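You operate a simulated robot arm through the tools that you are given. There is no shell and no other tool. Be economical: measure what you need, move in short steps, check, and stop when the job is done.

You are at the controls of a simulated robot arm. One attempt, no reset.

Task
Take the white carton from the record bench and put it on the second board from the bottom of the corner rack. Take the small green board and leave it on the island shelf. Take the purple carton with the largest size on its label from the packing table and put it in the small carton. Any order will do. Set down upright: purple carton.

The check looks at the end state, three seconds after you hand in, the way a careful person would. Anything else that was tipped, shoved, dropped, spilled or broken makes it a failure.

Robot
A 7-joint arm with a two-finger parallel gripper on a trunk, on a base that drives. Base frame: it is fixed to the floor where the robot stands at the start and does not move with it; the origin is under the middle of the robot, x ahead of it, y to its left, z up; the surface under the hand at the start is at about z = 80. Lengths are in cm, angles in degrees, forces in N, time in s.
Its first joint turns from -166.0 to 166.0 degrees. Places, roughly: island shelf (258x20 cm) [-206, 116, 116]; purple carton [-175, 350, 75]; second board of the corner rack [70, 130, 50]; small carton (25x18 cm) [-278, 454, 80]; small green board [-225, 425, 75]. Payload 1.57 kg.
Tool frame: the origin (TCP) lies between the finger pads and is the grasp point; the fingertips stand 3 cm ahead of it; z points along the fingers, y is the line along which they close. Largest opening 8 cm; finger width 1.7, thickness 1.2; the body of the gripper, 4 by 8.2 cm, starts 8 cm behind the TCP.
Orientation is that of the tool frame in the base frame, as [roll, pitch, yaw] about the fixed x, y, z axes, in that order (R = Rz(yaw) Ry(pitch) Rx(roll)). With the fingers straight down and closing along the base's y, the tool's x points along the base's -x, its y along +y and its z along -z.

Tools
- The arm moves only by the tool move_arm. Its argument "plan" is a list of rows, each a list of 3 entries, a list of its own where there are three numbers: the shift along the base's x, y, z in cm, then the turn, a rotation vector about the base's x, y, z in degrees, then the finger opening in cm, from 0 to 8. In form: [[[tx, ty, tz], [ax, ay, az], hand], ...]. A call has 1 to 10 rows; each row is the pose to reach, as a shift and turn from the pose commanded when the call began. Each row takes 0.2 s and may step no farther than 5 cm and 8.6 degrees from the row before; otherwise, or with a gripper value out of range, the whole call is refused. A pose out of reach is approached as far as the arm can. The call stops where the force on the tool passes 40 N (or 10 N more than at its start, if that is more) or the arm is blocked; 0.2 s more then pass. Each finger travels about 15.3 cm/s and halts on what it meets, pressing with about 43 N; the grip force reading is that of the motor and also rises with nothing between the fingers. The clock runs only during rows and for 0.2 s after the last one: add rows that repeat a pose to give the fingers time. The reply holds the time, the measured pose of the TCP, the force on the tool along the base axes, the opening and the grip force, in the units named above and with some noise, with the torque about the TCP (base axes, N m) and any sound that the robot's microphone picked up.
- Cameras (640 x 400 px; columns grow to the right, rows downward): "scene" is now at [-0.8, 17.57, 137.76]; the picture's right is [-0.15, -0.99, 0.00], its down [-0.49, 0.07, -0.87] and it looks along [0.86, -0.13, -0.49] (base axes); focal length 258 px, centre (320, 200). "wrist" rides on the gripper at [7.2, -0.7, -12.2] in the tool frame; the picture's right is [0.09, 1.00, 0.00], its down [-0.84, 0.08, -0.54] and it looks along [-0.54, 0.05, 0.84] (tool axes); focal length 238 px, centre (320, 200). There is no depth. A picture from a camera that has moved, and an enlarged one, comes with that camera's place and axes in the base frame and with its lens.
- grab_frame(camera): a new picture of that camera. The clock stands still meanwhile.
- drive_base(legs): drives the robot by 1 to 6 legs, each [ahead, left, turn to the left] in cm, cm and degrees, along the robot's own axes; the way and the turn of a leg run together, so that a leg with both is an arc; at most 150 cm and 180 degrees a leg. The arm and the cameras ride along, it lands a little off, and it stops where it bumps. It gives what a move gives.
- aim_head(pan, tilt): turns the head with the scene camera to pan (to the left, within 143 degrees either way) and tilt (down, from -29 to 69), counted from straight ahead of the robot. It gives what a move gives.
- zoom(camera, box): a new picture of the part [left, top, right, bottom] of that camera's present view, enlarged. The clock stands still meanwhile.
- finish_job(): hands the job in; it is judged then, once.

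Work in short steps. Places have to be worked out from the pictures, the camera data and where the tool is seen: move nearer, look again, correct. Check each grasp and each placing, and mend what went wrong. You have 165 turns and 120 pictures in all, those below and enlarged ones among them. Open the gripper and draw the arm clear of the work before you hand the job in, unless the task says otherwise; then end with one line.

The tools are called after "Call:" as name(argument=value, ...) on one line, values as JSON. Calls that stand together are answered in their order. move_arm: Moves the arm, as the interface text tells. Its arguments: {"type":"object","properties":{"plan":{"type":"array","items":{"type":"array"}}},"required":["plan"]} The other tools are called the same way: drive_base (legs) drives the base; aim_head (pan, tilt) turns the head that bears the scene camera; grab_frame (camera) takes a picture; zoom (camera, box) takes an enlarged picture of a part of a camera's view; finish_job () hands the job in.

At the start:

```text
time_s: 0.0
tool_pos: [62.37, -7.79, 106.83]
ee_rot: [179.9, 0.0, -180.0]
ft_force: [0.9, 0.4, 0.2]
wrist_torque: [0.0, -0.02, 0.01]
width: 8.01
grip_force: 0.1
robot x, y, heading: [-0.0, 0.0, -0.1]
head pan, tilt: [-8.4, 29.6]
```

scene: 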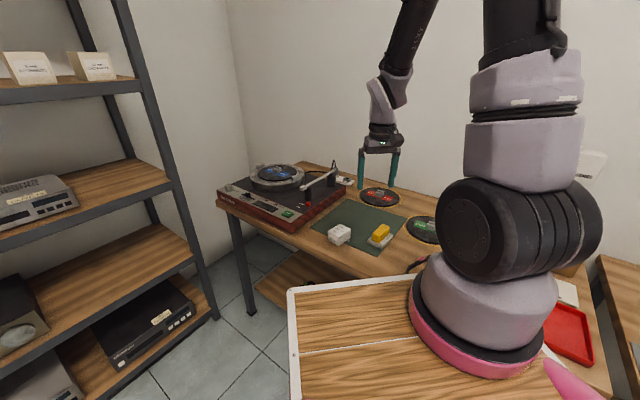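
wrist: 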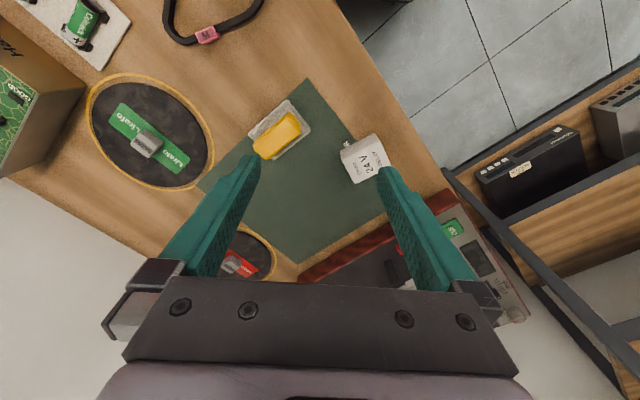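

The white box (24 V) seems to stand near (70, 0.5, 82) on the bench. I take closer looks before acting.

Call:
zoom(camera="wrist", box=[240, 80, 440, 205])

Call:
zoom(camera="scene", box=[210, 150, 460, 306])

Call:
aim_head(pan=60, tilt=30)

Call:
grab_frame(camera="scene")

```text
3.20 times, centred on (340, 142) of wrist
camera zoom: at [55.14, -8.42, 119.07], right [-0.09, 1.0, 0.0], down [0.84, 0.08, 0.54], along [0.54, 0.05, -0.84], focal length 763 px, centre (256, 384)
```

zoom: 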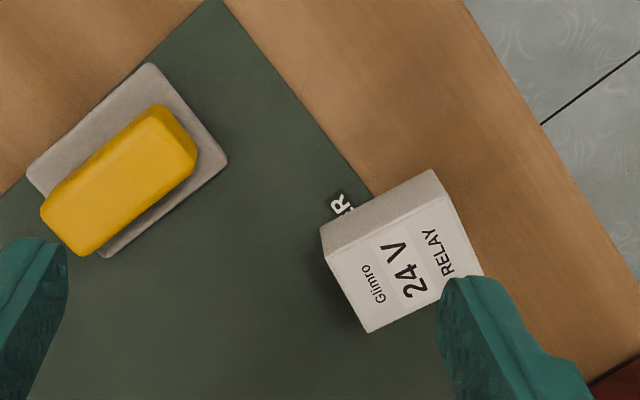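

```text
2.56 times, centred on (335, 228) of scene
camera zoom: at [-0.8, 17.57, 137.76], right [-0.15, -0.99, 0.0], down [-0.49, 0.07, -0.87], along [0.86, -0.13, -0.49], focal length 661 px, centre (282, 128)
```

zoom: 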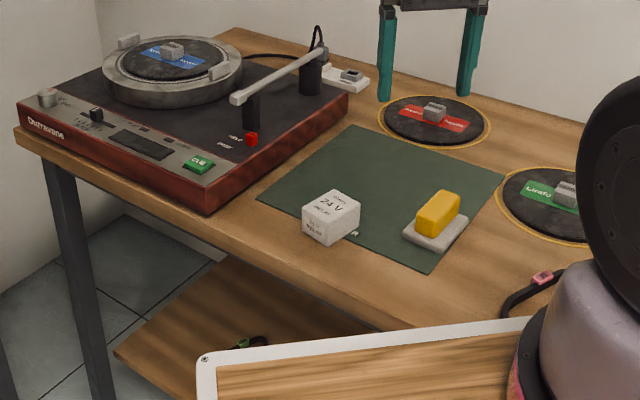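

```text
time_s: 1.4
tool_pos: [62.19, -7.71, 106.83]
ee_rot: [-180.0, 0.1, -180.0]
ft_force: [0.4, 0.3, 0.4]
wrist_torque: [-0.01, -0.01, 0.0]
width: 8.01
grip_force: 0.0
robot x, y, heading: [0.02, 0.26, 0.1]
head pan, tilt: [60.0, 30.0]
```

```text
115 pictures are left
camera scene: at [-5.23, 26.73, 137.71], right [0.87, -0.5, 0.0], down [-0.25, -0.43, -0.87], along [0.43, 0.75, -0.5], focal length 258 px, centre (320, 200)
```

scene: 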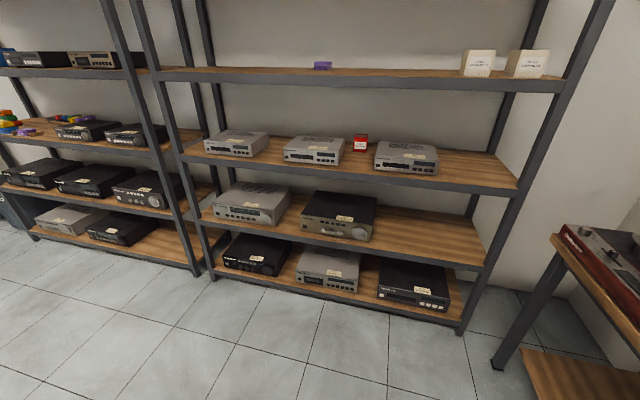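

The corner rack stands diagonally, front from about (109,65) to (-11,182); there is room on the right end of the second board. I check the rest of the record bench for any other white carton.

Call:
aim_head(pan=-45, tilt=35)

Call:
grab_frame(camera="scene")

Call:
aim_head(pan=135, tilt=15)

Call:
grab_frame(camera="scene")

Call:
aim_head(pan=-130, tilt=20)

Call:
grab_frame(camera="scene")

```text
time_s: 3.2
tool_pos: [62.37, -7.83, 106.8]
ee_rot: [-180.0, 0.0, -180.0]
ft_force: [-0.2, -0.5, 0.0]
wrist_torque: [0.0, 0.0, 0.0]
width: 7.98
grip_force: 0.0
robot x, y, heading: [0.25, -0.31, -0.1]
head pan, tilt: [-45.0, 35.0]
```

```text
114 pictures are left
camera scene: at [-3.53, 12.67, 136.93], right [-0.71, -0.71, 0.0], down [-0.41, 0.41, -0.82], along [0.58, -0.58, -0.57], focal length 258 px, centre (320, 200)
```

scene: 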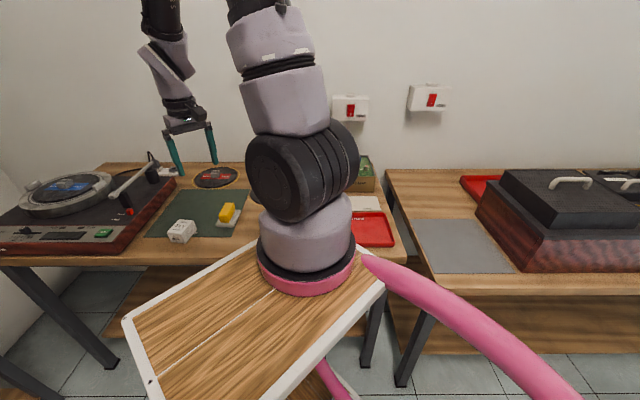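

```text
time_s: 5.9
tool_pos: [62.23, -7.85, 106.86]
ee_rot: [179.9, 0.0, 180.0]
ft_force: [0.4, 0.3, 0.7]
wrist_torque: [-0.02, 0.02, 0.0]
width: 8.02
grip_force: 0.1
robot x, y, heading: [-0.12, -0.07, 0.1]
head pan, tilt: [135.0, 15.0]
```

```text
113 pictures are left
camera scene: at [-16.36, 25.5, 140.13], right [0.71, 0.71, 0.0], down [0.18, -0.18, -0.97], along [-0.68, 0.68, -0.26], focal length 258 px, centre (320, 200)
```

scene: 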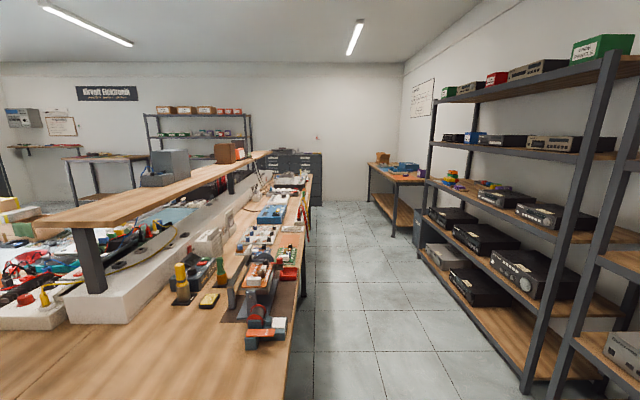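

```text
time_s: 9.6
tool_pos: [62.27, -7.8, 106.91]
ee_rot: [180.0, 0.1, -179.9]
ft_force: [0.1, 0.2, 0.1]
wrist_torque: [-0.01, -0.01, 0.01]
width: 8.0
grip_force: 0.1
robot x, y, heading: [0.1, -0.05, -0.1]
head pan, tilt: [-130.0, 20.0]
```

```text
112 pictures are left
camera scene: at [-15.75, 11.76, 139.31], right [-0.77, 0.64, 0.0], down [0.22, 0.26, -0.94], along [-0.6, -0.72, -0.34], focal length 258 px, centre (320, 200)
```

scene: 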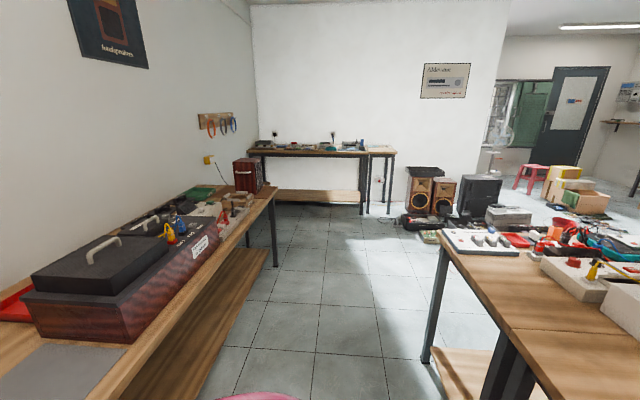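

There is one white carton on the record bench, about 6.2 x 4.7 x 4.5 cm, centre near (70.1, 0.4). The rack board lies between boards (z about 48 to 85), so I will grasp with the fingers tilted 45° and place it the same way. First I tilt the tool.

Call:
move_arm(plan=[[[0, 0, 0], [0, -8, 0], 8], [[0, 0, 0], [0, -16, 0], 8], [[0, 0, 0], [0, -24, 0], 8], [[0, 0, 0], [0, -32, 0], 8], [[0, 0, 0], [0, -40, 0], 8], [[0, 0, 0], [0, -45, 0], 8]])

Call:
move_arm(plan=[[[0, 0, -1], [0, 0, 8], 8], [[0, 0, -2], [0, 0, 16], 8], [[0, 0, -3], [0, 0, 24], 8], [[0, 0, -4], [0, 0, 32], 8], [[0, 0, -5], [0, 0, 35], 8], [[0, 0, -5], [0, 0, 35], 8]])

Call:
grab_frame(camera="wrist")

```text
time_s: 11.0
tool_pos: [69.03, -7.29, 107.96]
ee_rot: [-179.9, 45.0, 179.9]
ft_force: [0.4, -0.4, -0.6]
wrist_torque: [-0.02, 0.04, 0.01]
width: 8.02
grip_force: 0.1
out of reach, approached as far as the arm can: row 4, 5, 6
robot x, y, heading: [-0.02, -0.1, -0.1]
head pan, tilt: [-130.0, 20.0]
```

```text
time_s: 12.4
tool_pos: [69.21, -7.34, 103.14]
ee_rot: [179.9, 45.0, -145.0]
ft_force: [0.3, 0.4, 0.1]
wrist_torque: [-0.03, -0.02, -0.05]
width: 8.01
grip_force: 0.0
robot x, y, heading: [0.13, -0.29, 0.0]
head pan, tilt: [-130.0, 20.0]
```

```text
111 pictures are left
camera wrist: at [58.35, -15.66, 106.66], right [-0.63, 0.78, -0.06], down [0.13, 0.18, 0.97], along [0.77, 0.6, -0.21], focal length 238 px, centre (320, 200)
```

wrist: 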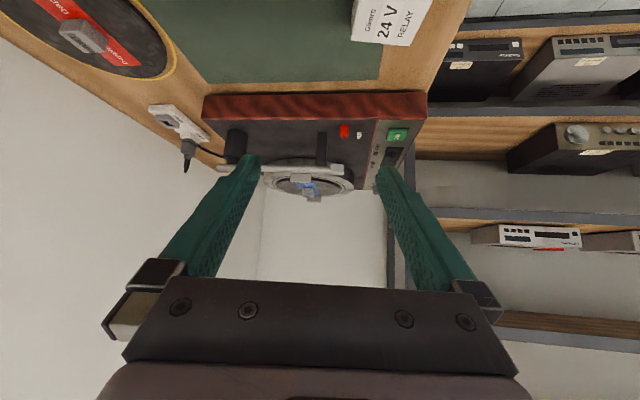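

The tilt worked. Now I go to a pre-grasp 10 cm back along the approach line, at about (64.3, -3.7, 90.4).

Call:
move_arm(plan=[[[-1.2, 0.9, -4], [0, 0, 0], 8], [[-2.4, 1.8, -7], [0, 0, 0], 8], [[-3.6, 2.7, -10], [0, 0, 0], 8], [[-4.9, 3.6, -12.7], [0, 0, 0], 8], [[-4.9, 3.6, -12.7], [0, 0, 0], 8]])

Call:
grab_frame(camera="wrist")

Call:
aim_head(pan=-5, tilt=35)

Call:
zoom(camera="scene", box=[220, 100, 480, 262])

```text
time_s: 13.6
tool_pos: [64.1, -3.42, 90.35]
ee_rot: [179.9, 45.0, -145.0]
ft_force: [1.1, 0.3, 0.6]
wrist_torque: [0.02, -0.02, 0.0]
width: 8.01
grip_force: 0.1
robot x, y, heading: [0.24, -0.1, 0.2]
head pan, tilt: [-130.0, 20.0]
```

```text
110 pictures are left
camera wrist: at [53.34, -11.84, 93.86], right [-0.62, 0.78, -0.07], down [0.13, 0.18, 0.97], along [0.77, 0.6, -0.21], focal length 238 px, centre (320, 200)
```

wrist: 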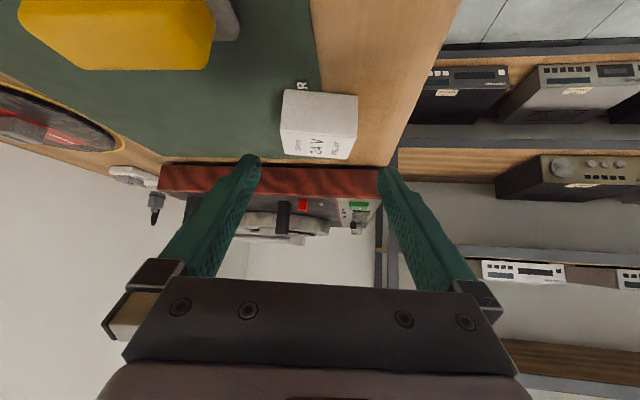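

```text
time_s: 15.6
tool_pos: [64.16, -3.46, 90.4]
ee_rot: [-180.0, 45.0, -145.0]
ft_force: [-0.3, 0.4, 0.2]
wrist_torque: [-0.02, -0.03, -0.01]
width: 8.0
grip_force: 0.0
robot x, y, heading: [0.12, -0.17, 0.3]
head pan, tilt: [-5.0, 35.0]
```

```text
2.46 times, centred on (350, 181) of scene
camera zoom: at [-0.99, 18.12, 136.93], right [-0.09, -1.0, 0.0], down [-0.57, 0.05, -0.82], along [0.82, -0.07, -0.57], focal length 635 px, centre (246, 247)
```

zoom: 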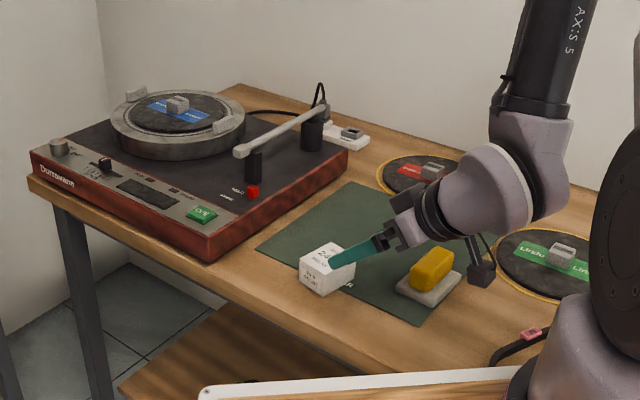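

The carton lies centred between the fingers and squared up. I advance along the approach line to the grasp point.

Call:
move_arm(plan=[[[1.5, 1.0, -1.8], [0, 0, 0], 8], [[3.0, 2.0, -3.6], [0, 0, 0], 8], [[4.5, 3.0, -5.3], [0, 0, 0], 8], [[5.6, 3.8, -6.9], [0, 0, 0], 8], [[5.6, 3.8, -6.9], [0, 0, 0], 8]])

Call:
grab_frame(camera="wrist")

Call:
zoom(camera="scene", box=[300, 160, 420, 235])

```text
time_s: 16.8
tool_pos: [69.86, 0.12, 83.52]
ee_rot: [180.0, 45.0, -145.0]
ft_force: [0.4, 0.1, 1.1]
wrist_torque: [0.02, -0.02, 0.0]
width: 7.99
grip_force: 0.0
robot x, y, heading: [0.18, 0.02, -0.0]
head pan, tilt: [-5.0, 35.0]
```

```text
108 pictures are left
camera wrist: at [58.97, -8.28, 87.11], right [-0.62, 0.78, -0.07], down [0.13, 0.18, 0.97], along [0.77, 0.6, -0.21], focal length 238 px, centre (320, 200)
```

wrist: 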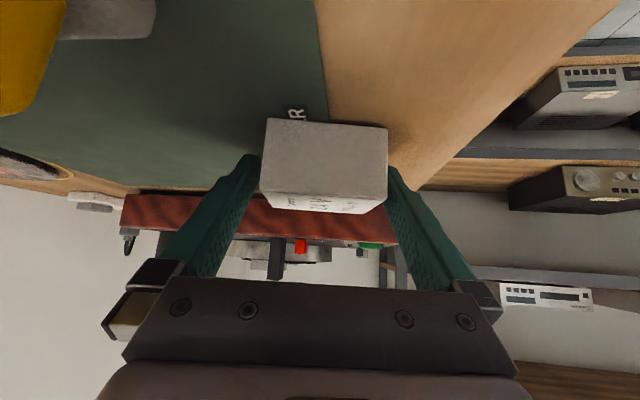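

```text
5.33 times, centred on (360, 198) of scene
camera zoom: at [-0.99, 18.13, 136.93], right [-0.09, -1.0, 0.0], down [-0.57, 0.05, -0.82], along [0.82, -0.07, -0.57], focal length 1376 px, centre (107, 213)
```

zoom: 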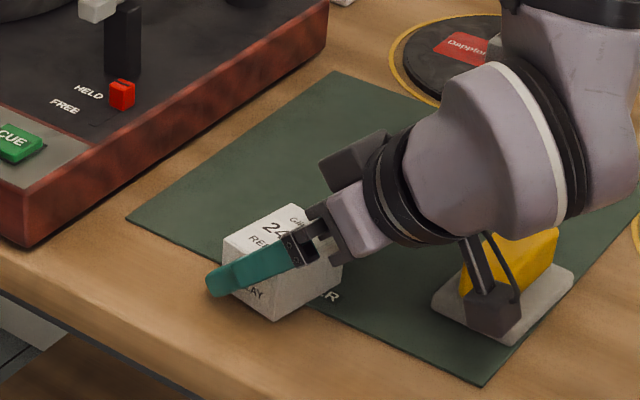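

The fingers straddle the carton with no contact. I close the grip.

Call:
move_arm(plan=[[[0, 0, 0], [0, 0, 0], 6.5], [[0, 0, 0], [0, 0, 0], 5.5], [[0, 0, 0], [0, 0, 0], 5.0], [[0, 0, 0], [0, 0, 0], 5.0]])

Call:
move_arm(plan=[[[0, 0, 2], [0, 0, 0], 5.0], [[0, 0, 6], [0, 0, 0], 5.0], [[0, 0, 11], [0, 0, 0], 5.0], [[0, 0, 16], [0, 0, 0], 5.0], [[0, 0, 21], [0, 0, 0], 5.0], [[0, 0, 24], [0, 0, 0], 5.0]])

Call:
grab_frame(camera="wrist")

Call:
grab_frame(camera="scene")

```text
time_s: 17.8
tool_pos: [69.82, 0.09, 83.53]
ee_rot: [180.0, 45.0, -145.0]
ft_force: [0.4, -0.3, 0.0]
wrist_torque: [-0.01, 0.01, -0.02]
width: 6.4
grip_force: 42.6
robot x, y, heading: [-0.15, 0.07, -0.2]
head pan, tilt: [-5.0, 35.0]
```

```text
time_s: 19.2
tool_pos: [70.29, 0.57, 107.65]
ee_rot: [-179.9, 45.0, -145.0]
ft_force: [0.3, 0.7, -0.1]
wrist_torque: [0.01, -0.01, -0.02]
width: 6.42
grip_force: 43.1
robot x, y, heading: [0.26, -0.35, -0.0]
head pan, tilt: [-5.0, 35.0]
```

```text
106 pictures are left
camera wrist: at [59.44, -7.87, 111.28], right [-0.62, 0.78, -0.07], down [0.13, 0.18, 0.97], along [0.77, 0.6, -0.21], focal length 238 px, centre (320, 200)
```

wrist: 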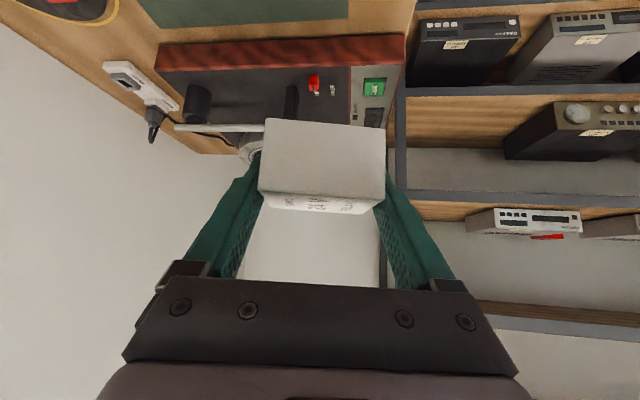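

```text
105 pictures are left
camera scene: at [-0.94, 18.12, 136.93], right [-0.09, -1.0, 0.0], down [-0.57, 0.05, -0.82], along [0.82, -0.07, -0.57], focal length 258 px, centre (320, 200)
```

scene: 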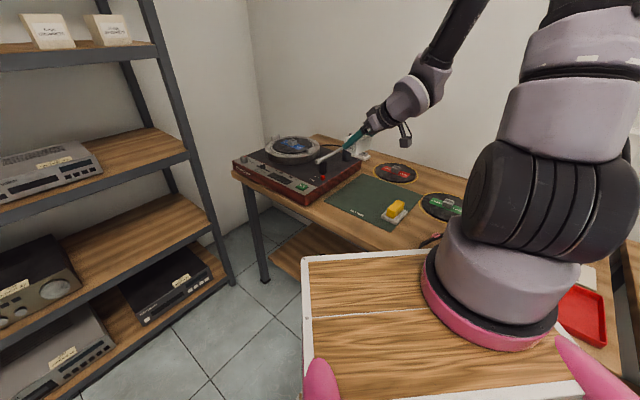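

The grasp holds (opening 6.4, carton lifted, still level). I turn the tool to point radially, then turn the robot to face the rack.

Call:
move_arm(plan=[[[0, 0, 1], [0, 0, -8], 5.0], [[0, 0, 1], [0, 0, -16], 5.0], [[0, 0, 1], [0, 0, -24], 5.0], [[0, 0, 1], [0, 0, -32], 5.0], [[0, 0, 1], [0, 0, -35], 5.0]])

Call:
drive_base(legs=[[0, 0, 45.7]])

Call:
aim_head(pan=-5, tilt=35)

Call:
grab_frame(camera="scene")

```text
time_s: 20.4
tool_pos: [69.89, 0.3, 108.58]
ee_rot: [180.0, 45.0, 180.0]
ft_force: [0.9, 0.1, -1.1]
wrist_torque: [0.02, 0.0, -0.01]
width: 6.4
grip_force: 43.4
robot x, y, heading: [-0.24, 0.17, 0.1]
head pan, tilt: [-5.0, 35.0]
```

```text
time_s: 22.9
tool_pos: [49.7, 49.09, 108.58]
ee_rot: [-179.9, 45.0, -135.6]
ft_force: [-0.4, 0.1, -1.6]
wrist_torque: [-0.03, 0.01, -0.05]
width: 6.4
grip_force: 43.0
robot x, y, heading: [0.3, 0.44, 44.3]
head pan, tilt: [-5.0, 35.0]
```

```text
time_s: 23.5
tool_pos: [49.8, 49.14, 108.61]
ee_rot: [-180.0, 45.0, -135.5]
ft_force: [0.1, -0.1, -1.0]
wrist_torque: [-0.02, 0.0, -0.01]
width: 6.41
grip_force: 42.9
robot x, y, heading: [-0.42, 0.04, 44.2]
head pan, tilt: [-5.0, 35.0]
```

```text
104 pictures are left
camera scene: at [-13.41, 12.07, 136.93], right [0.64, -0.77, 0.0], down [-0.44, -0.36, -0.82], along [0.63, 0.52, -0.57], focal length 258 px, centre (320, 200)
```

scene: 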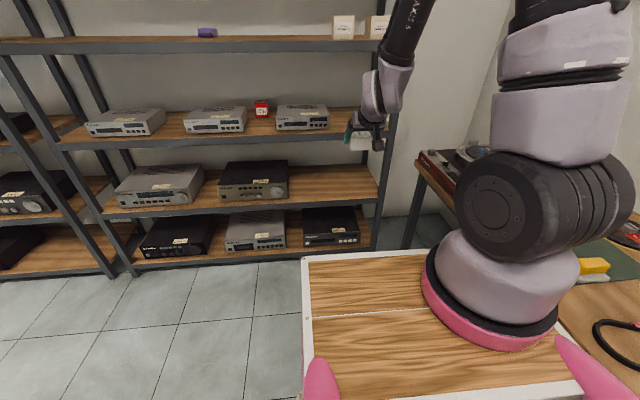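

The free end of the second board is straight ahead, target near (98, 92). I drive 28 cm nearer (tip stays clear of the front edge), then lower the hand below the third board's level.

Call:
drive_base(legs=[[28, -2, 0]])

Call:
move_arm(plan=[[[0, 0, -5], [0, 0, 0], 5.0], [[0, 0, -10], [0, 0, 0], 5.0], [[0, 0, -15], [0, 0, 0], 5.0], [[0, 0, -20], [0, 0, 0], 5.0], [[0, 0, -25], [0, 0, 0], 5.0], [[0, 0, -30], [0, 0, 0], 5.0], [[0, 0, -35], [0, 0, 0], 5.0], [[0, 0, -40], [0, 0, 0], 5.0], [[0, 0, -44], [0, 0, 0], 5.0]])

Call:
grab_frame(camera="scene")

Call:
grab_frame(camera="wrist")

```text
time_s: 25.4
tool_pos: [71.54, 67.29, 108.54]
ee_rot: [-180.0, 45.0, -135.7]
ft_force: [-0.7, -0.3, -2.0]
wrist_torque: [0.01, 0.05, 0.02]
width: 6.42
grip_force: 43.2
robot x, y, heading: [21.81, 18.59, 44.4]
head pan, tilt: [-5.0, 35.0]
```

```text
time_s: 27.4
tool_pos: [71.51, 67.16, 64.43]
ee_rot: [-180.0, 45.0, -135.7]
ft_force: [1.2, 0.2, -0.7]
wrist_torque: [-0.01, -0.01, -0.06]
width: 6.41
grip_force: 42.6
robot x, y, heading: [21.78, 18.61, 44.2]
head pan, tilt: [-5.0, 35.0]
```

```text
103 pictures are left
camera scene: at [8.25, 30.43, 136.93], right [0.63, -0.77, 0.0], down [-0.44, -0.36, -0.82], along [0.63, 0.52, -0.57], focal length 258 px, centre (320, 200)
```

scene: 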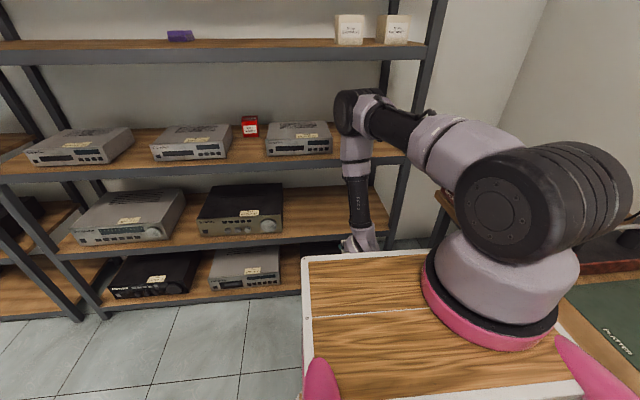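

```text
102 pictures are left
camera wrist: at [62.17, 57.07, 67.98], right [-0.74, 0.67, -0.07], down [0.1, 0.2, 0.97], along [0.66, 0.72, -0.21], focal length 238 px, centre (320, 200)
```

wrist: 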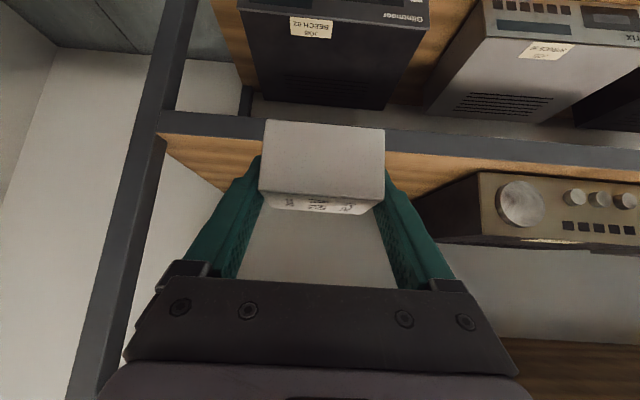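

The board lies ahead at n ≈ 118–127 along the approach, not yet sure. The carton clears the front edge; I extend the arm 12 cm forward and look again to fix the edge's place and height by parallax.

Call:
move_arm(plan=[[[2.9, 2.8, 0], [0, 0, 0], 5.0], [[5.7, 5.6, 0], [0, 0, 0], 5.0], [[8.6, 8.4, 0], [0, 0, 0], 5.0], [[8.6, 8.4, 0], [0, 0, 0], 5.0]])

Call:
grab_frame(camera="wrist")

Call:
grab_frame(camera="scene")

```text
time_s: 28.4
tool_pos: [80.06, 75.35, 64.34]
ee_rot: [180.0, 45.0, -135.6]
ft_force: [-0.7, -0.3, -0.4]
wrist_torque: [0.04, 0.01, -0.03]
width: 6.4
grip_force: 42.6
robot x, y, heading: [21.66, 18.1, 44.2]
head pan, tilt: [-5.0, 35.0]
```

```text
101 pictures are left
camera wrist: at [70.81, 65.34, 67.92], right [-0.74, 0.67, -0.07], down [0.1, 0.2, 0.97], along [0.66, 0.72, -0.21], focal length 238 px, centre (320, 200)
```

wrist: 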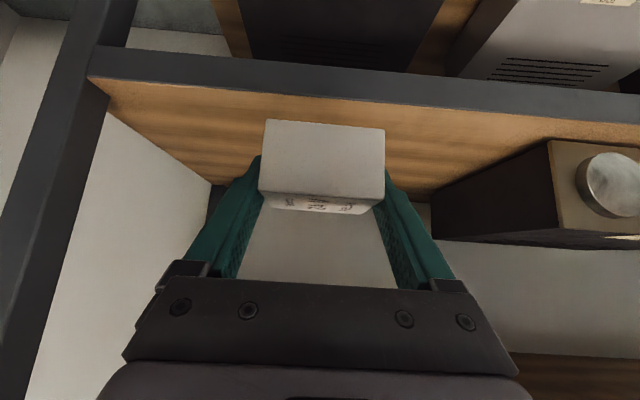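

```text
100 pictures are left
camera scene: at [8.26, 30.44, 136.93], right [0.63, -0.77, 0.0], down [-0.44, -0.36, -0.82], along [0.63, 0.52, -0.57], focal length 258 px, centre (320, 200)
```

scene: 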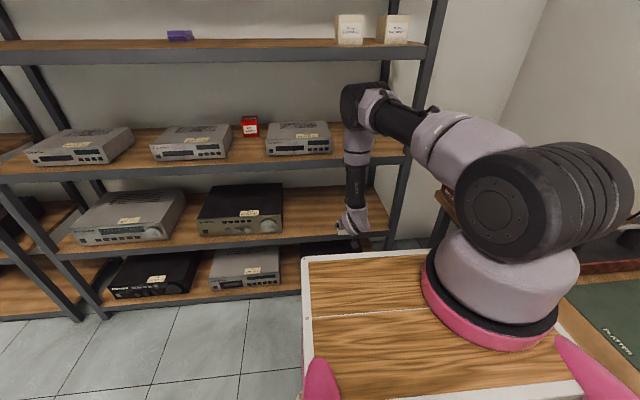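

Parallax gives the board's front edge at n ≈ 114.7 and its top at z ≈ 55; TCP is now at n ≈ 110, with the carton bottom 5.8 cm above the board. I drive 6 cm ahead, then extend 5.3 cm.

Call:
drive_base(legs=[[6, 0, 0]])

Call:
move_arm(plan=[[[1.9, 1.9, 0], [0, 0, 0], 5.0], [[3.8, 3.7, 0], [0, 0, 0], 5.0], [[3.8, 3.7, -2], [0, 0, 0], 5.0], [[3.8, 3.7, -4], [0, 0, 0], 5.0], [[3.8, 3.7, -4], [0, 0, 0], 5.0]])

Call:
grab_frame(camera="wrist")

Call:
grab_frame(camera="scene")

```text
time_s: 29.4
tool_pos: [84.38, 79.58, 64.36]
ee_rot: [180.0, 44.9, -135.9]
ft_force: [0.4, 0.8, -0.8]
wrist_torque: [0.01, -0.04, -0.03]
width: 6.41
grip_force: 42.9
robot x, y, heading: [26.13, 22.65, 44.1]
head pan, tilt: [-5.0, 35.0]
```

```text
time_s: 30.6
tool_pos: [88.22, 83.12, 60.43]
ee_rot: [-179.9, 45.0, -135.8]
ft_force: [-0.3, -0.4, -0.2]
wrist_torque: [0.0, -0.01, 0.01]
width: 6.43
grip_force: 42.7
robot x, y, heading: [26.04, 22.4, 44.1]
head pan, tilt: [-5.0, 35.0]
```

```text
99 pictures are left
camera wrist: at [78.8, 73.14, 63.99], right [-0.74, 0.67, -0.07], down [0.1, 0.2, 0.97], along [0.66, 0.72, -0.21], focal length 238 px, centre (320, 200)
```

wrist: 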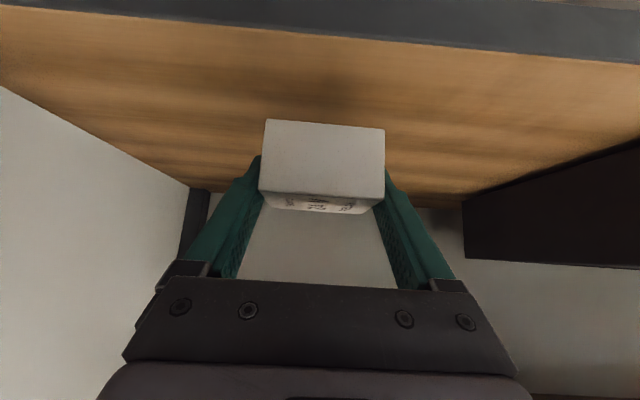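

```text
98 pictures are left
camera scene: at [12.53, 34.59, 136.93], right [0.63, -0.77, 0.0], down [-0.44, -0.36, -0.82], along [0.63, 0.52, -0.57], focal length 258 px, centre (320, 200)
```

scene: 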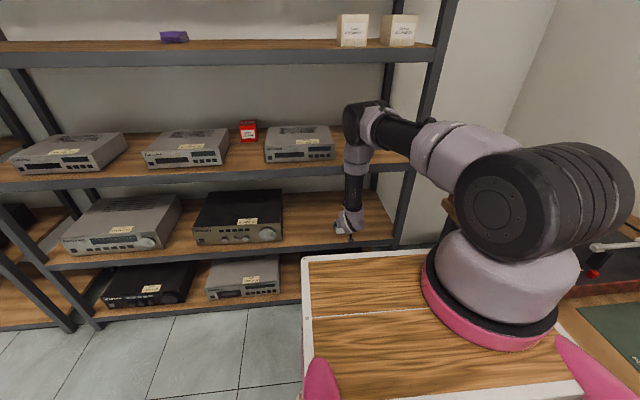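

Clear all round. I lower gently till the carton touches.

Call:
move_arm(plan=[[[0, 0, -0.5], [0, 0, 0], 5.0], [[0, 0, -0.9], [0, 0, 0], 5.0], [[0, 0, -1.2], [0, 0, 0], 5.0], [[0, 0, -1.5], [0, 0, 0], 5.0], [[0, 0, -1.5], [0, 0, 0], 5.0]])

```text
time_s: 31.8
tool_pos: [88.11, 83.33, 58.99]
ee_rot: [180.0, 45.0, -135.8]
ft_force: [-0.5, -0.3, -0.2]
wrist_torque: [-0.01, -0.02, 0.0]
width: 6.42
grip_force: 43.2
robot x, y, heading: [25.78, 22.57, 44.3]
head pan, tilt: [-5.0, 35.0]
```

No contact yet; lower further in small steps.

Call:
move_arm(plan=[[[0, 0, -0.3], [0, 0, 0], 5.0], [[0, 0, -0.6], [0, 0, 0], 5.0], [[0, 0, -0.6], [0, 0, 0], 5.0]])

Call:
grab_frame(camera="wrist")

```text
time_s: 32.6
tool_pos: [88.12, 83.23, 58.16]
ee_rot: [179.9, 45.0, -135.7]
ft_force: [0.0, 0.1, -0.3]
wrist_torque: [0.02, -0.01, -0.01]
width: 6.43
grip_force: 42.8
robot x, y, heading: [26.14, 22.39, 44.4]
head pan, tilt: [-5.0, 35.0]
```

```text
97 pictures are left
camera wrist: at [78.88, 73.18, 61.78], right [-0.74, 0.67, -0.07], down [0.1, 0.2, 0.97], along [0.66, 0.72, -0.21], focal length 238 px, centre (320, 200)
```

wrist: 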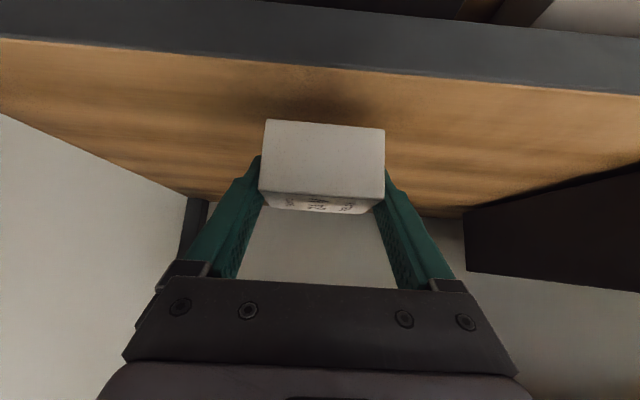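

Still no contact; a gap remains. I keep lowering.

Call:
move_arm(plan=[[[0, 0, -0.4], [0, 0, 0], 5.0], [[0, 0, -0.8], [0, 0, 0], 5.0], [[0, 0, -1.2], [0, 0, 0], 5.0], [[0, 0, -1.6], [0, 0, 0], 5.0], [[0, 0, -2.0], [0, 0, 0], 5.0], [[0, 0, -2.0], [0, 0, 0], 5.0]])

Call:
grab_frame(camera="wrist")

```text
time_s: 34.0
tool_pos: [88.22, 83.09, 56.16]
ee_rot: [-180.0, 45.0, -135.9]
ft_force: [0.7, -0.4, 0.1]
wrist_torque: [0.0, -0.01, -0.01]
width: 6.4
grip_force: 43.4
robot x, y, heading: [26.09, 22.53, 44.2]
head pan, tilt: [-5.0, 35.0]
```

```text
96 pictures are left
camera wrist: at [78.85, 73.08, 59.73], right [-0.74, 0.67, -0.07], down [0.1, 0.2, 0.97], along [0.66, 0.72, -0.21], focal length 238 px, centre (320, 200)
```

wrist: 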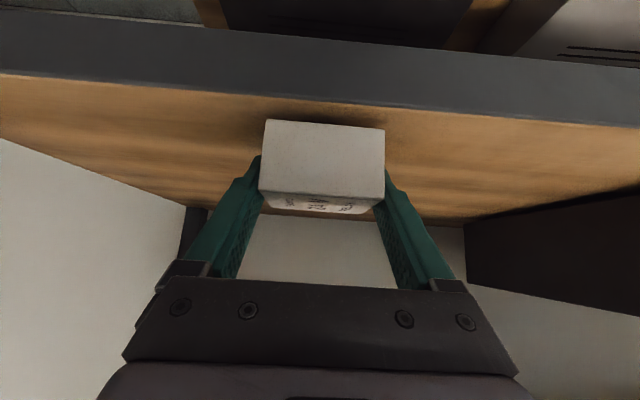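

Recomputing with several heights: board top z ≈ 51.8 and front edge n ≈ 118.8, so the carton would sit too near the edge. I raise 2 cm and go 5 cm deeper.

Call:
move_arm(plan=[[[0, 0, 2], [0, 0, 0], 5.0], [[1.8, 1.75, 2], [0, 0, 0], 5.0], [[3.6, 3.5, 2], [0, 0, 0], 5.0], [[3.6, 3.5, 2], [0, 0, 0], 5.0]])

Call:
grab_frame(camera="wrist")

Call:
zoom(camera="scene", box=[260, 80, 460, 205])

```text
time_s: 35.0
tool_pos: [91.93, 86.69, 58.03]
ee_rot: [180.0, 44.9, -135.8]
ft_force: [-0.1, -0.2, -0.5]
wrist_torque: [0.03, 0.01, -0.01]
width: 6.4
grip_force: 42.9
robot x, y, heading: [25.68, 22.64, 44.3]
head pan, tilt: [-5.0, 35.0]
```

```text
95 pictures are left
camera wrist: at [82.59, 76.59, 61.6], right [-0.74, 0.67, -0.07], down [0.1, 0.2, 0.97], along [0.66, 0.72, -0.21], focal length 238 px, centre (320, 200)
```

wrist: 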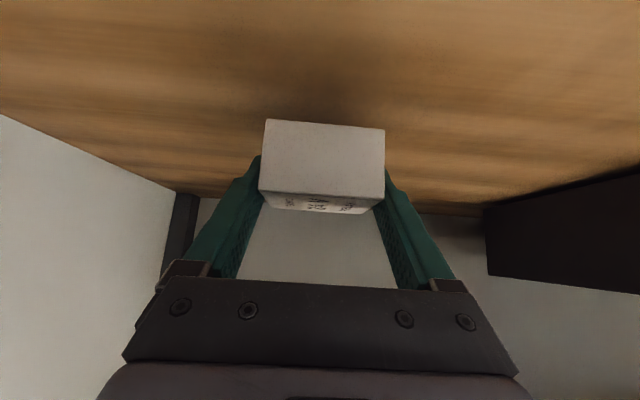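

```text
3.20 times, centred on (360, 142) of scene
camera zoom: at [12.52, 34.59, 136.93], right [0.63, -0.77, 0.0], down [-0.44, -0.36, -0.82], along [0.63, 0.52, -0.57], focal length 826 px, centre (192, 384)
```

zoom: 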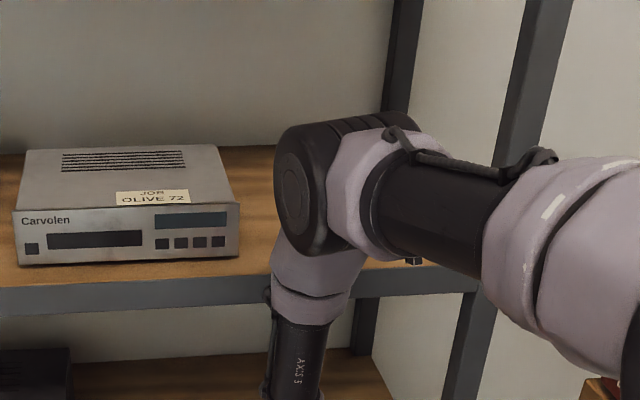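

Everything is clear of the upper board and the device. I lower until contact, expected around TCP z ≈ 55.

Call:
move_arm(plan=[[[0, 0, -0.8], [0, 0, 0], 5.0], [[0, 0, -1.6], [0, 0, 0], 5.0], [[0, 0, -2.1], [0, 0, 0], 5.0], [[0, 0, -2.5], [0, 0, 0], 5.0], [[0, 0, -2.9], [0, 0, 0], 5.0], [[0, 0, -2.9], [0, 0, 0], 5.0]])

Call:
grab_frame(camera="wrist")

```text
time_s: 36.4
tool_pos: [91.72, 86.76, 55.42]
ee_rot: [179.9, 45.0, -135.9]
ft_force: [-0.1, -0.1, -1.1]
wrist_torque: [0.0, 0.01, 0.01]
width: 6.4
grip_force: 43.0
robot x, y, heading: [26.07, 22.45, 44.5]
head pan, tilt: [-5.0, 35.0]
```

```text
93 pictures are left
camera wrist: at [82.34, 76.69, 58.99], right [-0.74, 0.67, -0.07], down [0.1, 0.2, 0.97], along [0.66, 0.72, -0.21], focal length 238 px, centre (320, 200)
```

wrist: 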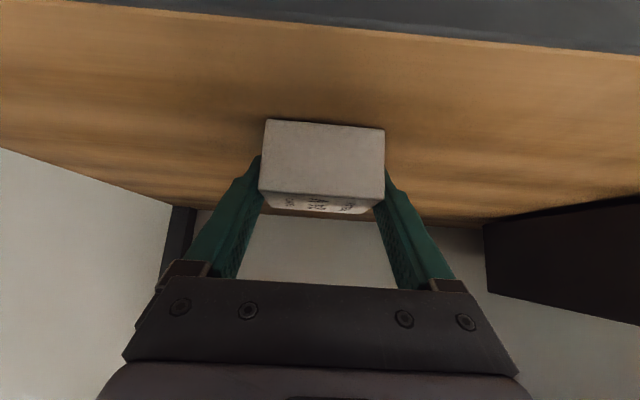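

The shadow is tight under the carton. A bit further down until the force shows contact.

Call:
move_arm(plan=[[[0, 0, -0.3], [0, 0, 0], 5.0], [[0, 0, -0.6], [0, 0, 0], 5.0], [[0, 0, -0.6], [0, 0, 0], 5.0]])

Call:
move_arm(plan=[[[0, 0, -0.3], [0, 0, 0], 5.0], [[0, 0, -0.5], [0, 0, 0], 5.0], [[0, 0, -0.5], [0, 0, 0], 5.0]])

Call:
grab_frame(camera="wrist")

```text
time_s: 37.2
tool_pos: [91.84, 86.96, 55.11]
ee_rot: [-179.9, 45.4, -135.7]
ft_force: [-0.5, -4.6, 37.9]
wrist_torque: [-0.1, 0.05, -0.03]
width: 6.4
grip_force: 43.0
robot x, y, heading: [25.54, 22.39, 44.0]
head pan, tilt: [-5.0, 35.0]
```

```text
time_s: 37.9
tool_pos: [91.88, 87.11, 54.76]
ee_rot: [180.0, 45.5, -135.6]
ft_force: [1.4, 2.0, 7.7]
wrist_torque: [0.05, 0.01, 0.0]
width: 6.4
grip_force: 43.0
robot x, y, heading: [26.07, 22.46, 44.1]
head pan, tilt: [-5.0, 35.0]
stopped in row 3: the force on the tool passed its limit at 53 N (the readings are from after the stop); the commanded pose is now the measured one
```

```text
92 pictures are left
camera wrist: at [82.65, 76.97, 58.15], right [-0.74, 0.67, -0.07], down [0.09, 0.2, 0.98], along [0.66, 0.72, -0.2], focal length 238 px, centre (320, 200)
```

wrist: 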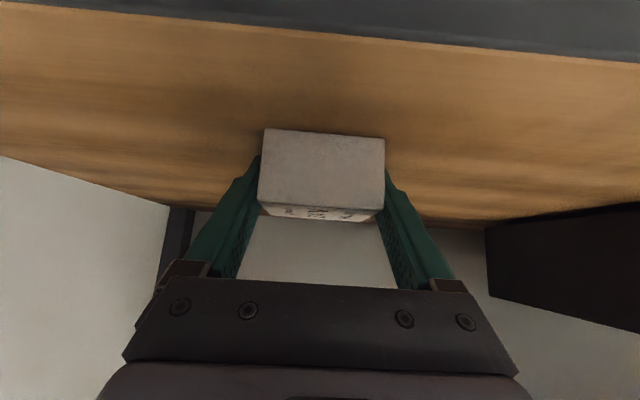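

Contact made (53 N stop), the carton sits on the board. I open and withdraw along the tool axis.

Call:
move_arm(plan=[[[0, 0, 0], [0, 0, 0], 6.8], [[0, 0, 0], [0, 0, 0], 8], [[0, 0, 0], [0, 0, 0], 8]])

Call:
move_arm(plan=[[[-1, -1, 1.4], [0, 0, 0], 8], [[-2, -2, 2.8], [0, 0, 0], 8], [[-4, -4, 5.6], [0, 0, 0], 8], [[-6, -6, 8], [0, 0, 0], 8], [[-9, -9, 9], [0, 0, 0], 8], [[-12, -12, 10], [0, 0, 0], 8], [[-15, -15, 11], [0, 0, 0], 8], [[-17, -17, 12], [0, 0, 0], 8]])

Call:
grab_frame(camera="wrist")

Call:
grab_frame(camera="scene")

```text
time_s: 38.6
tool_pos: [91.82, 86.89, 54.69]
ee_rot: [-179.9, 45.5, -135.6]
ft_force: [1.6, 1.8, 19.5]
wrist_torque: [0.23, -0.28, -0.03]
width: 6.83
grip_force: 0.1
robot x, y, heading: [25.8, 22.45, 44.3]
head pan, tilt: [-5.0, 35.0]
```

```text
time_s: 40.5
tool_pos: [74.61, 69.84, 66.54]
ee_rot: [-179.9, 45.2, -135.7]
ft_force: [0.3, 0.3, -0.2]
wrist_torque: [-0.01, 0.0, 0.01]
width: 7.99
grip_force: 0.1
robot x, y, heading: [26.11, 22.31, 44.3]
head pan, tilt: [-5.0, 35.0]
```

```text
91 pictures are left
camera wrist: at [65.33, 59.81, 69.99], right [-0.74, 0.67, -0.07], down [0.09, 0.2, 0.98], along [0.66, 0.72, -0.21], focal length 238 px, centre (320, 200)
```

wrist: 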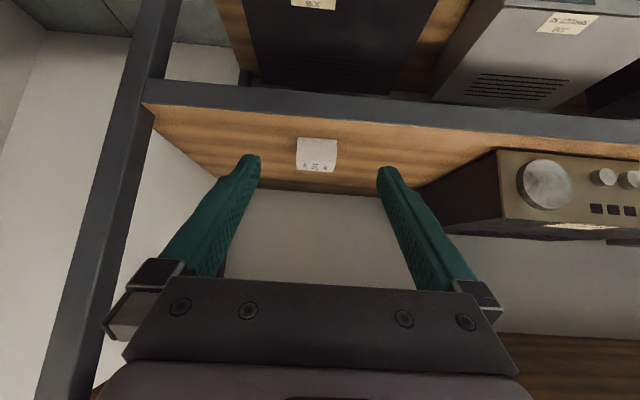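

```text
90 pictures are left
camera scene: at [12.53, 34.6, 136.93], right [0.63, -0.77, 0.0], down [-0.44, -0.36, -0.82], along [0.63, 0.52, -0.57], focal length 258 px, centre (320, 200)
```

scene: 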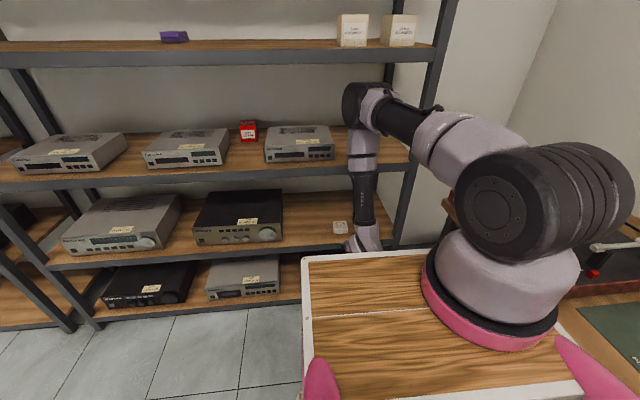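

The white carton stands upright well on the board. Next I back off, lift the arm and return the tool to pointing down for travel.

Call:
drive_base(legs=[[-15, 0, 0]])

Call:
move_arm(plan=[[[0, 0, 5], [0, 0, 0], 8], [[0, 0, 10], [0, 0, 0], 8], [[0, 0, 15], [-5.2, 5.4, 0], 8], [[0, 0, 20], [-10.5, 10.7, 0], 8], [[0, 0, 25], [-15.7, 16.1, 0], 8], [[0, 0, 30], [-20.9, 21.5, 0], 8], [[0, 0, 35], [-26.2, 26.8, 0], 8], [[0, 0, 40], [-31.4, 32.2, 0], 8], [[0, 0, 42], [-31.4, 32.2, 0], 8]])

Call:
aim_head(pan=90, tilt=30)

Call:
grab_frame(camera="scene")

```text
time_s: 41.8
tool_pos: [63.67, 59.37, 66.41]
ee_rot: [-180.0, 45.3, -135.6]
ft_force: [0.0, -0.3, -0.1]
wrist_torque: [-0.02, -0.01, -0.02]
width: 8.0
grip_force: 0.1
robot x, y, heading: [14.9, 12.25, 44.3]
head pan, tilt: [-5.0, 35.0]
```

```text
time_s: 43.8
tool_pos: [63.66, 59.38, 108.43]
ee_rot: [179.9, 0.4, -135.7]
ft_force: [-0.1, -0.2, 0.0]
wrist_torque: [0.0, -0.01, 0.0]
width: 8.01
grip_force: 0.1
robot x, y, heading: [14.61, 12.06, 44.3]
head pan, tilt: [-5.0, 35.0]
```

```text
time_s: 45.5
tool_pos: [63.59, 59.47, 108.42]
ee_rot: [179.9, 0.4, -135.6]
ft_force: [0.7, 0.5, 0.0]
wrist_torque: [-0.01, 0.03, -0.04]
width: 7.97
grip_force: 0.0
robot x, y, heading: [15.21, 11.88, 44.4]
head pan, tilt: [90.0, 30.0]
```

```text
89 pictures are left
camera scene: at [-11.44, 24.93, 137.71], right [0.72, 0.7, 0.0], down [0.35, -0.36, -0.87], along [-0.6, 0.62, -0.5], focal length 258 px, centre (320, 200)
```

scene: 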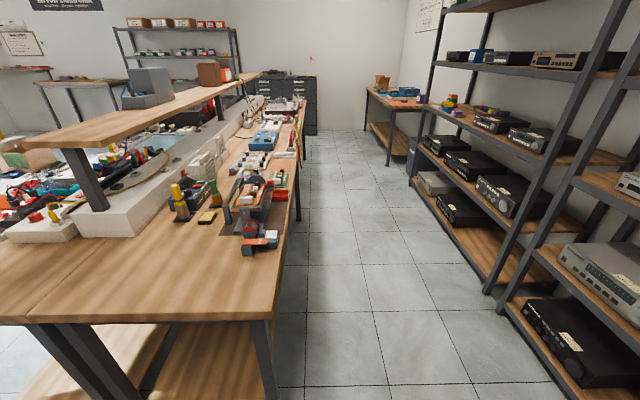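

The aisle is clear: island edge at n ≈ -2, racks at n ≈ 119. I turn left 90°, shift right to mid-aisle and drive along it toward the packing table.

Call:
drive_base(legs=[[0, 0, 90], [0, -33, 0], [150, 0, 0]])

Call:
aim_head(pan=-20, tilt=20)

Call:
grab_frame(camera="scene")

```text
time_s: 47.9
tool_pos: [20.31, 79.52, 108.41]
ee_rot: [179.8, 0.3, -95.2]
ft_force: [0.6, 0.6, -0.4]
wrist_torque: [0.01, 0.01, 0.01]
width: 8.02
grip_force: 0.0
robot x, y, heading: [14.27, 11.9, 84.8]
head pan, tilt: [90.0, 30.0]
stopped in leg 1: the robot was blocked; the commanded pose is now the measured one
```

```text
time_s: 49.8
tool_pos: [20.27, 79.36, 108.47]
ee_rot: [179.9, 0.2, -95.3]
ft_force: [-0.6, -0.4, -0.6]
wrist_torque: [0.01, 0.02, -0.02]
width: 7.99
grip_force: 0.1
robot x, y, heading: [14.36, 11.55, 84.9]
head pan, tilt: [-20.0, 20.0]
```

```text
88 pictures are left
camera scene: at [-1.51, 11.87, 139.31], right [0.9, -0.43, 0.0], down [-0.15, -0.31, -0.94], along [0.4, 0.85, -0.34], focal length 258 px, centre (320, 200)
```

scene: 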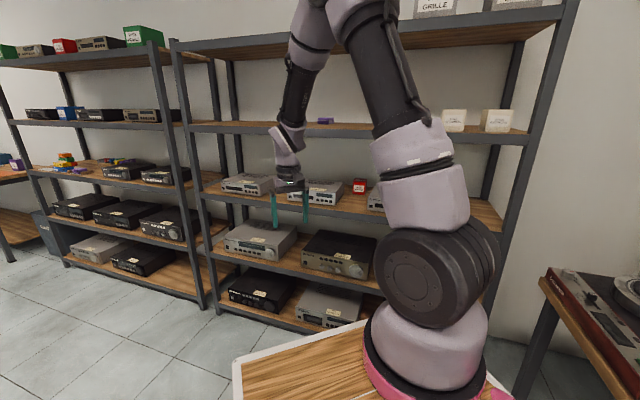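

The rotation was blocked: probably the rear corner against the record bench. Nothing sits disturbed in view; I drive 36 cm ahead, away from the bench, then finish the turn.

Call:
drive_base(legs=[[36, 0, 0]])

Call:
aim_head(pan=-125, tilt=35)

Call:
grab_frame(camera="scene")

```text
time_s: 52.1
tool_pos: [22.92, 115.6, 108.54]
ee_rot: [179.9, 0.3, -94.6]
ft_force: [0.2, 1.2, -0.4]
wrist_torque: [0.02, -0.02, -0.03]
width: 7.99
grip_force: 0.1
robot x, y, heading: [17.16, 47.98, 85.3]
head pan, tilt: [-20.0, 20.0]
```

```text
time_s: 54.0
tool_pos: [22.84, 115.57, 108.57]
ee_rot: [-180.0, 0.3, -94.7]
ft_force: [-0.6, -0.3, -0.4]
wrist_torque: [-0.02, 0.02, -0.01]
width: 8.01
grip_force: 0.0
robot x, y, heading: [17.12, 47.74, 85.3]
head pan, tilt: [-125.0, 35.0]
```

```text
87 pictures are left
camera scene: at [4.55, 33.83, 136.93], right [-0.64, -0.77, 0.0], down [-0.44, 0.37, -0.82], along [0.63, -0.52, -0.57], focal length 258 px, centre (320, 200)
```

scene: 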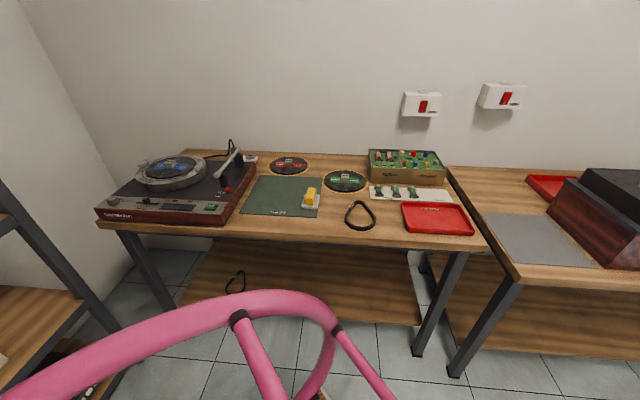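

The bench is undisturbed; the robot has a rear handlebar that needs room. Now I finish the turn and head down the aisle.

Call:
drive_base(legs=[[0, 0, 49], [0, -5, 0], [150, 0, 0]])

Call:
aim_head(pan=-15, tilt=20)

Call:
grab_frame(camera="scene")

```text
time_s: 64.0
tool_pos: [-129.84, 203.54, 108.43]
ee_rot: [179.9, 0.4, -45.4]
ft_force: [0.3, 0.0, -0.5]
wrist_torque: [-0.01, -0.04, -0.06]
width: 8.01
grip_force: 0.0
robot x, y, heading: [-82.14, 154.79, 134.7]
head pan, tilt: [-125.0, 35.0]
```

```text
time_s: 65.9
tool_pos: [-129.73, 203.54, 108.54]
ee_rot: [179.9, 0.3, -45.4]
ft_force: [0.1, -0.6, -0.8]
wrist_torque: [-0.01, -0.01, -0.01]
width: 8.01
grip_force: 0.1
robot x, y, heading: [-82.19, 155.18, 134.8]
head pan, tilt: [-15.0, 20.0]
```

```text
86 pictures are left
camera scene: at [-92.91, 142.83, 139.31], right [0.87, 0.49, 0.0], down [0.17, -0.3, -0.94], along [-0.46, 0.82, -0.34], focal length 258 px, centre (320, 200)
```

scene: 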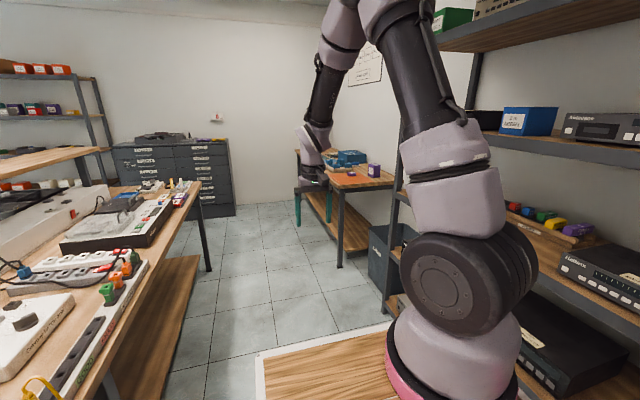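

The packing table's near front leg is at about (-177, 331). I drive another 150 cm to a ≈ 318, still mid-aisle.

Call:
drive_base(legs=[[150, 0, 0]])

Call:
aim_head(pan=-60, tilt=30)

Call:
grab_frame(camera="scene")

Call:
aim_head(pan=-20, tilt=25)

Call:
grab_frame(camera="scene")

```text
time_s: 73.3
tool_pos: [-237.12, 310.44, 108.56]
ee_rot: [179.9, 0.3, -44.8]
ft_force: [0.3, 0.2, -0.1]
wrist_torque: [0.0, 0.02, -0.02]
width: 8.01
grip_force: 0.0
robot x, y, heading: [-188.66, 262.36, 135.2]
head pan, tilt: [-15.0, 20.0]
```

```text
time_s: 74.5
tool_pos: [-237.13, 310.26, 108.51]
ee_rot: [179.9, 0.3, -44.8]
ft_force: [-0.8, 0.0, 0.6]
wrist_torque: [0.02, 0.04, -0.01]
width: 7.97
grip_force: 0.0
robot x, y, heading: [-188.68, 262.46, 134.9]
head pan, tilt: [-60.0, 30.0]
```

```text
85 pictures are left
camera scene: at [-192.7, 250.62, 137.71], right [0.97, -0.25, 0.0], down [-0.13, -0.48, -0.87], along [0.22, 0.84, -0.5], focal length 258 px, centre (320, 200)
```

scene: 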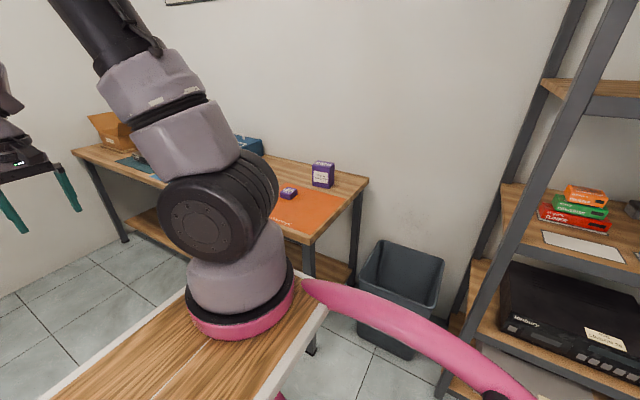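

```text
time_s: 75.5
tool_pos: [-237.09, 310.31, 108.46]
ee_rot: [179.9, 0.4, -44.8]
ft_force: [-0.5, -0.2, -0.2]
wrist_torque: [-0.02, -0.03, -0.05]
width: 7.99
grip_force: 0.1
robot x, y, heading: [-188.74, 262.16, 135.0]
head pan, tilt: [-20.0, 25.0]
```

```text
84 pictures are left
camera scene: at [-198.92, 250.22, 138.5], right [0.91, 0.43, 0.0], down [0.18, -0.38, -0.91], along [-0.39, 0.82, -0.42], focal length 258 px, centre (320, 200)
```

scene: 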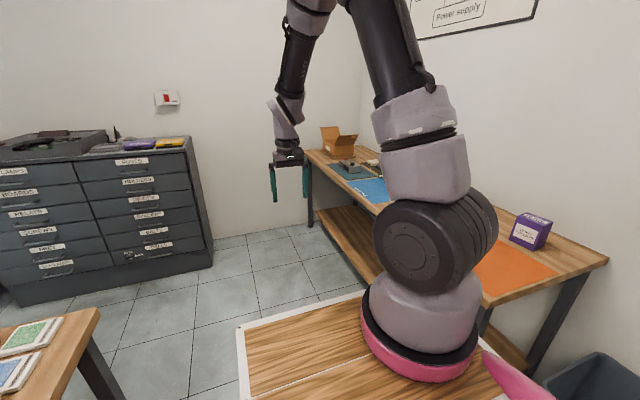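

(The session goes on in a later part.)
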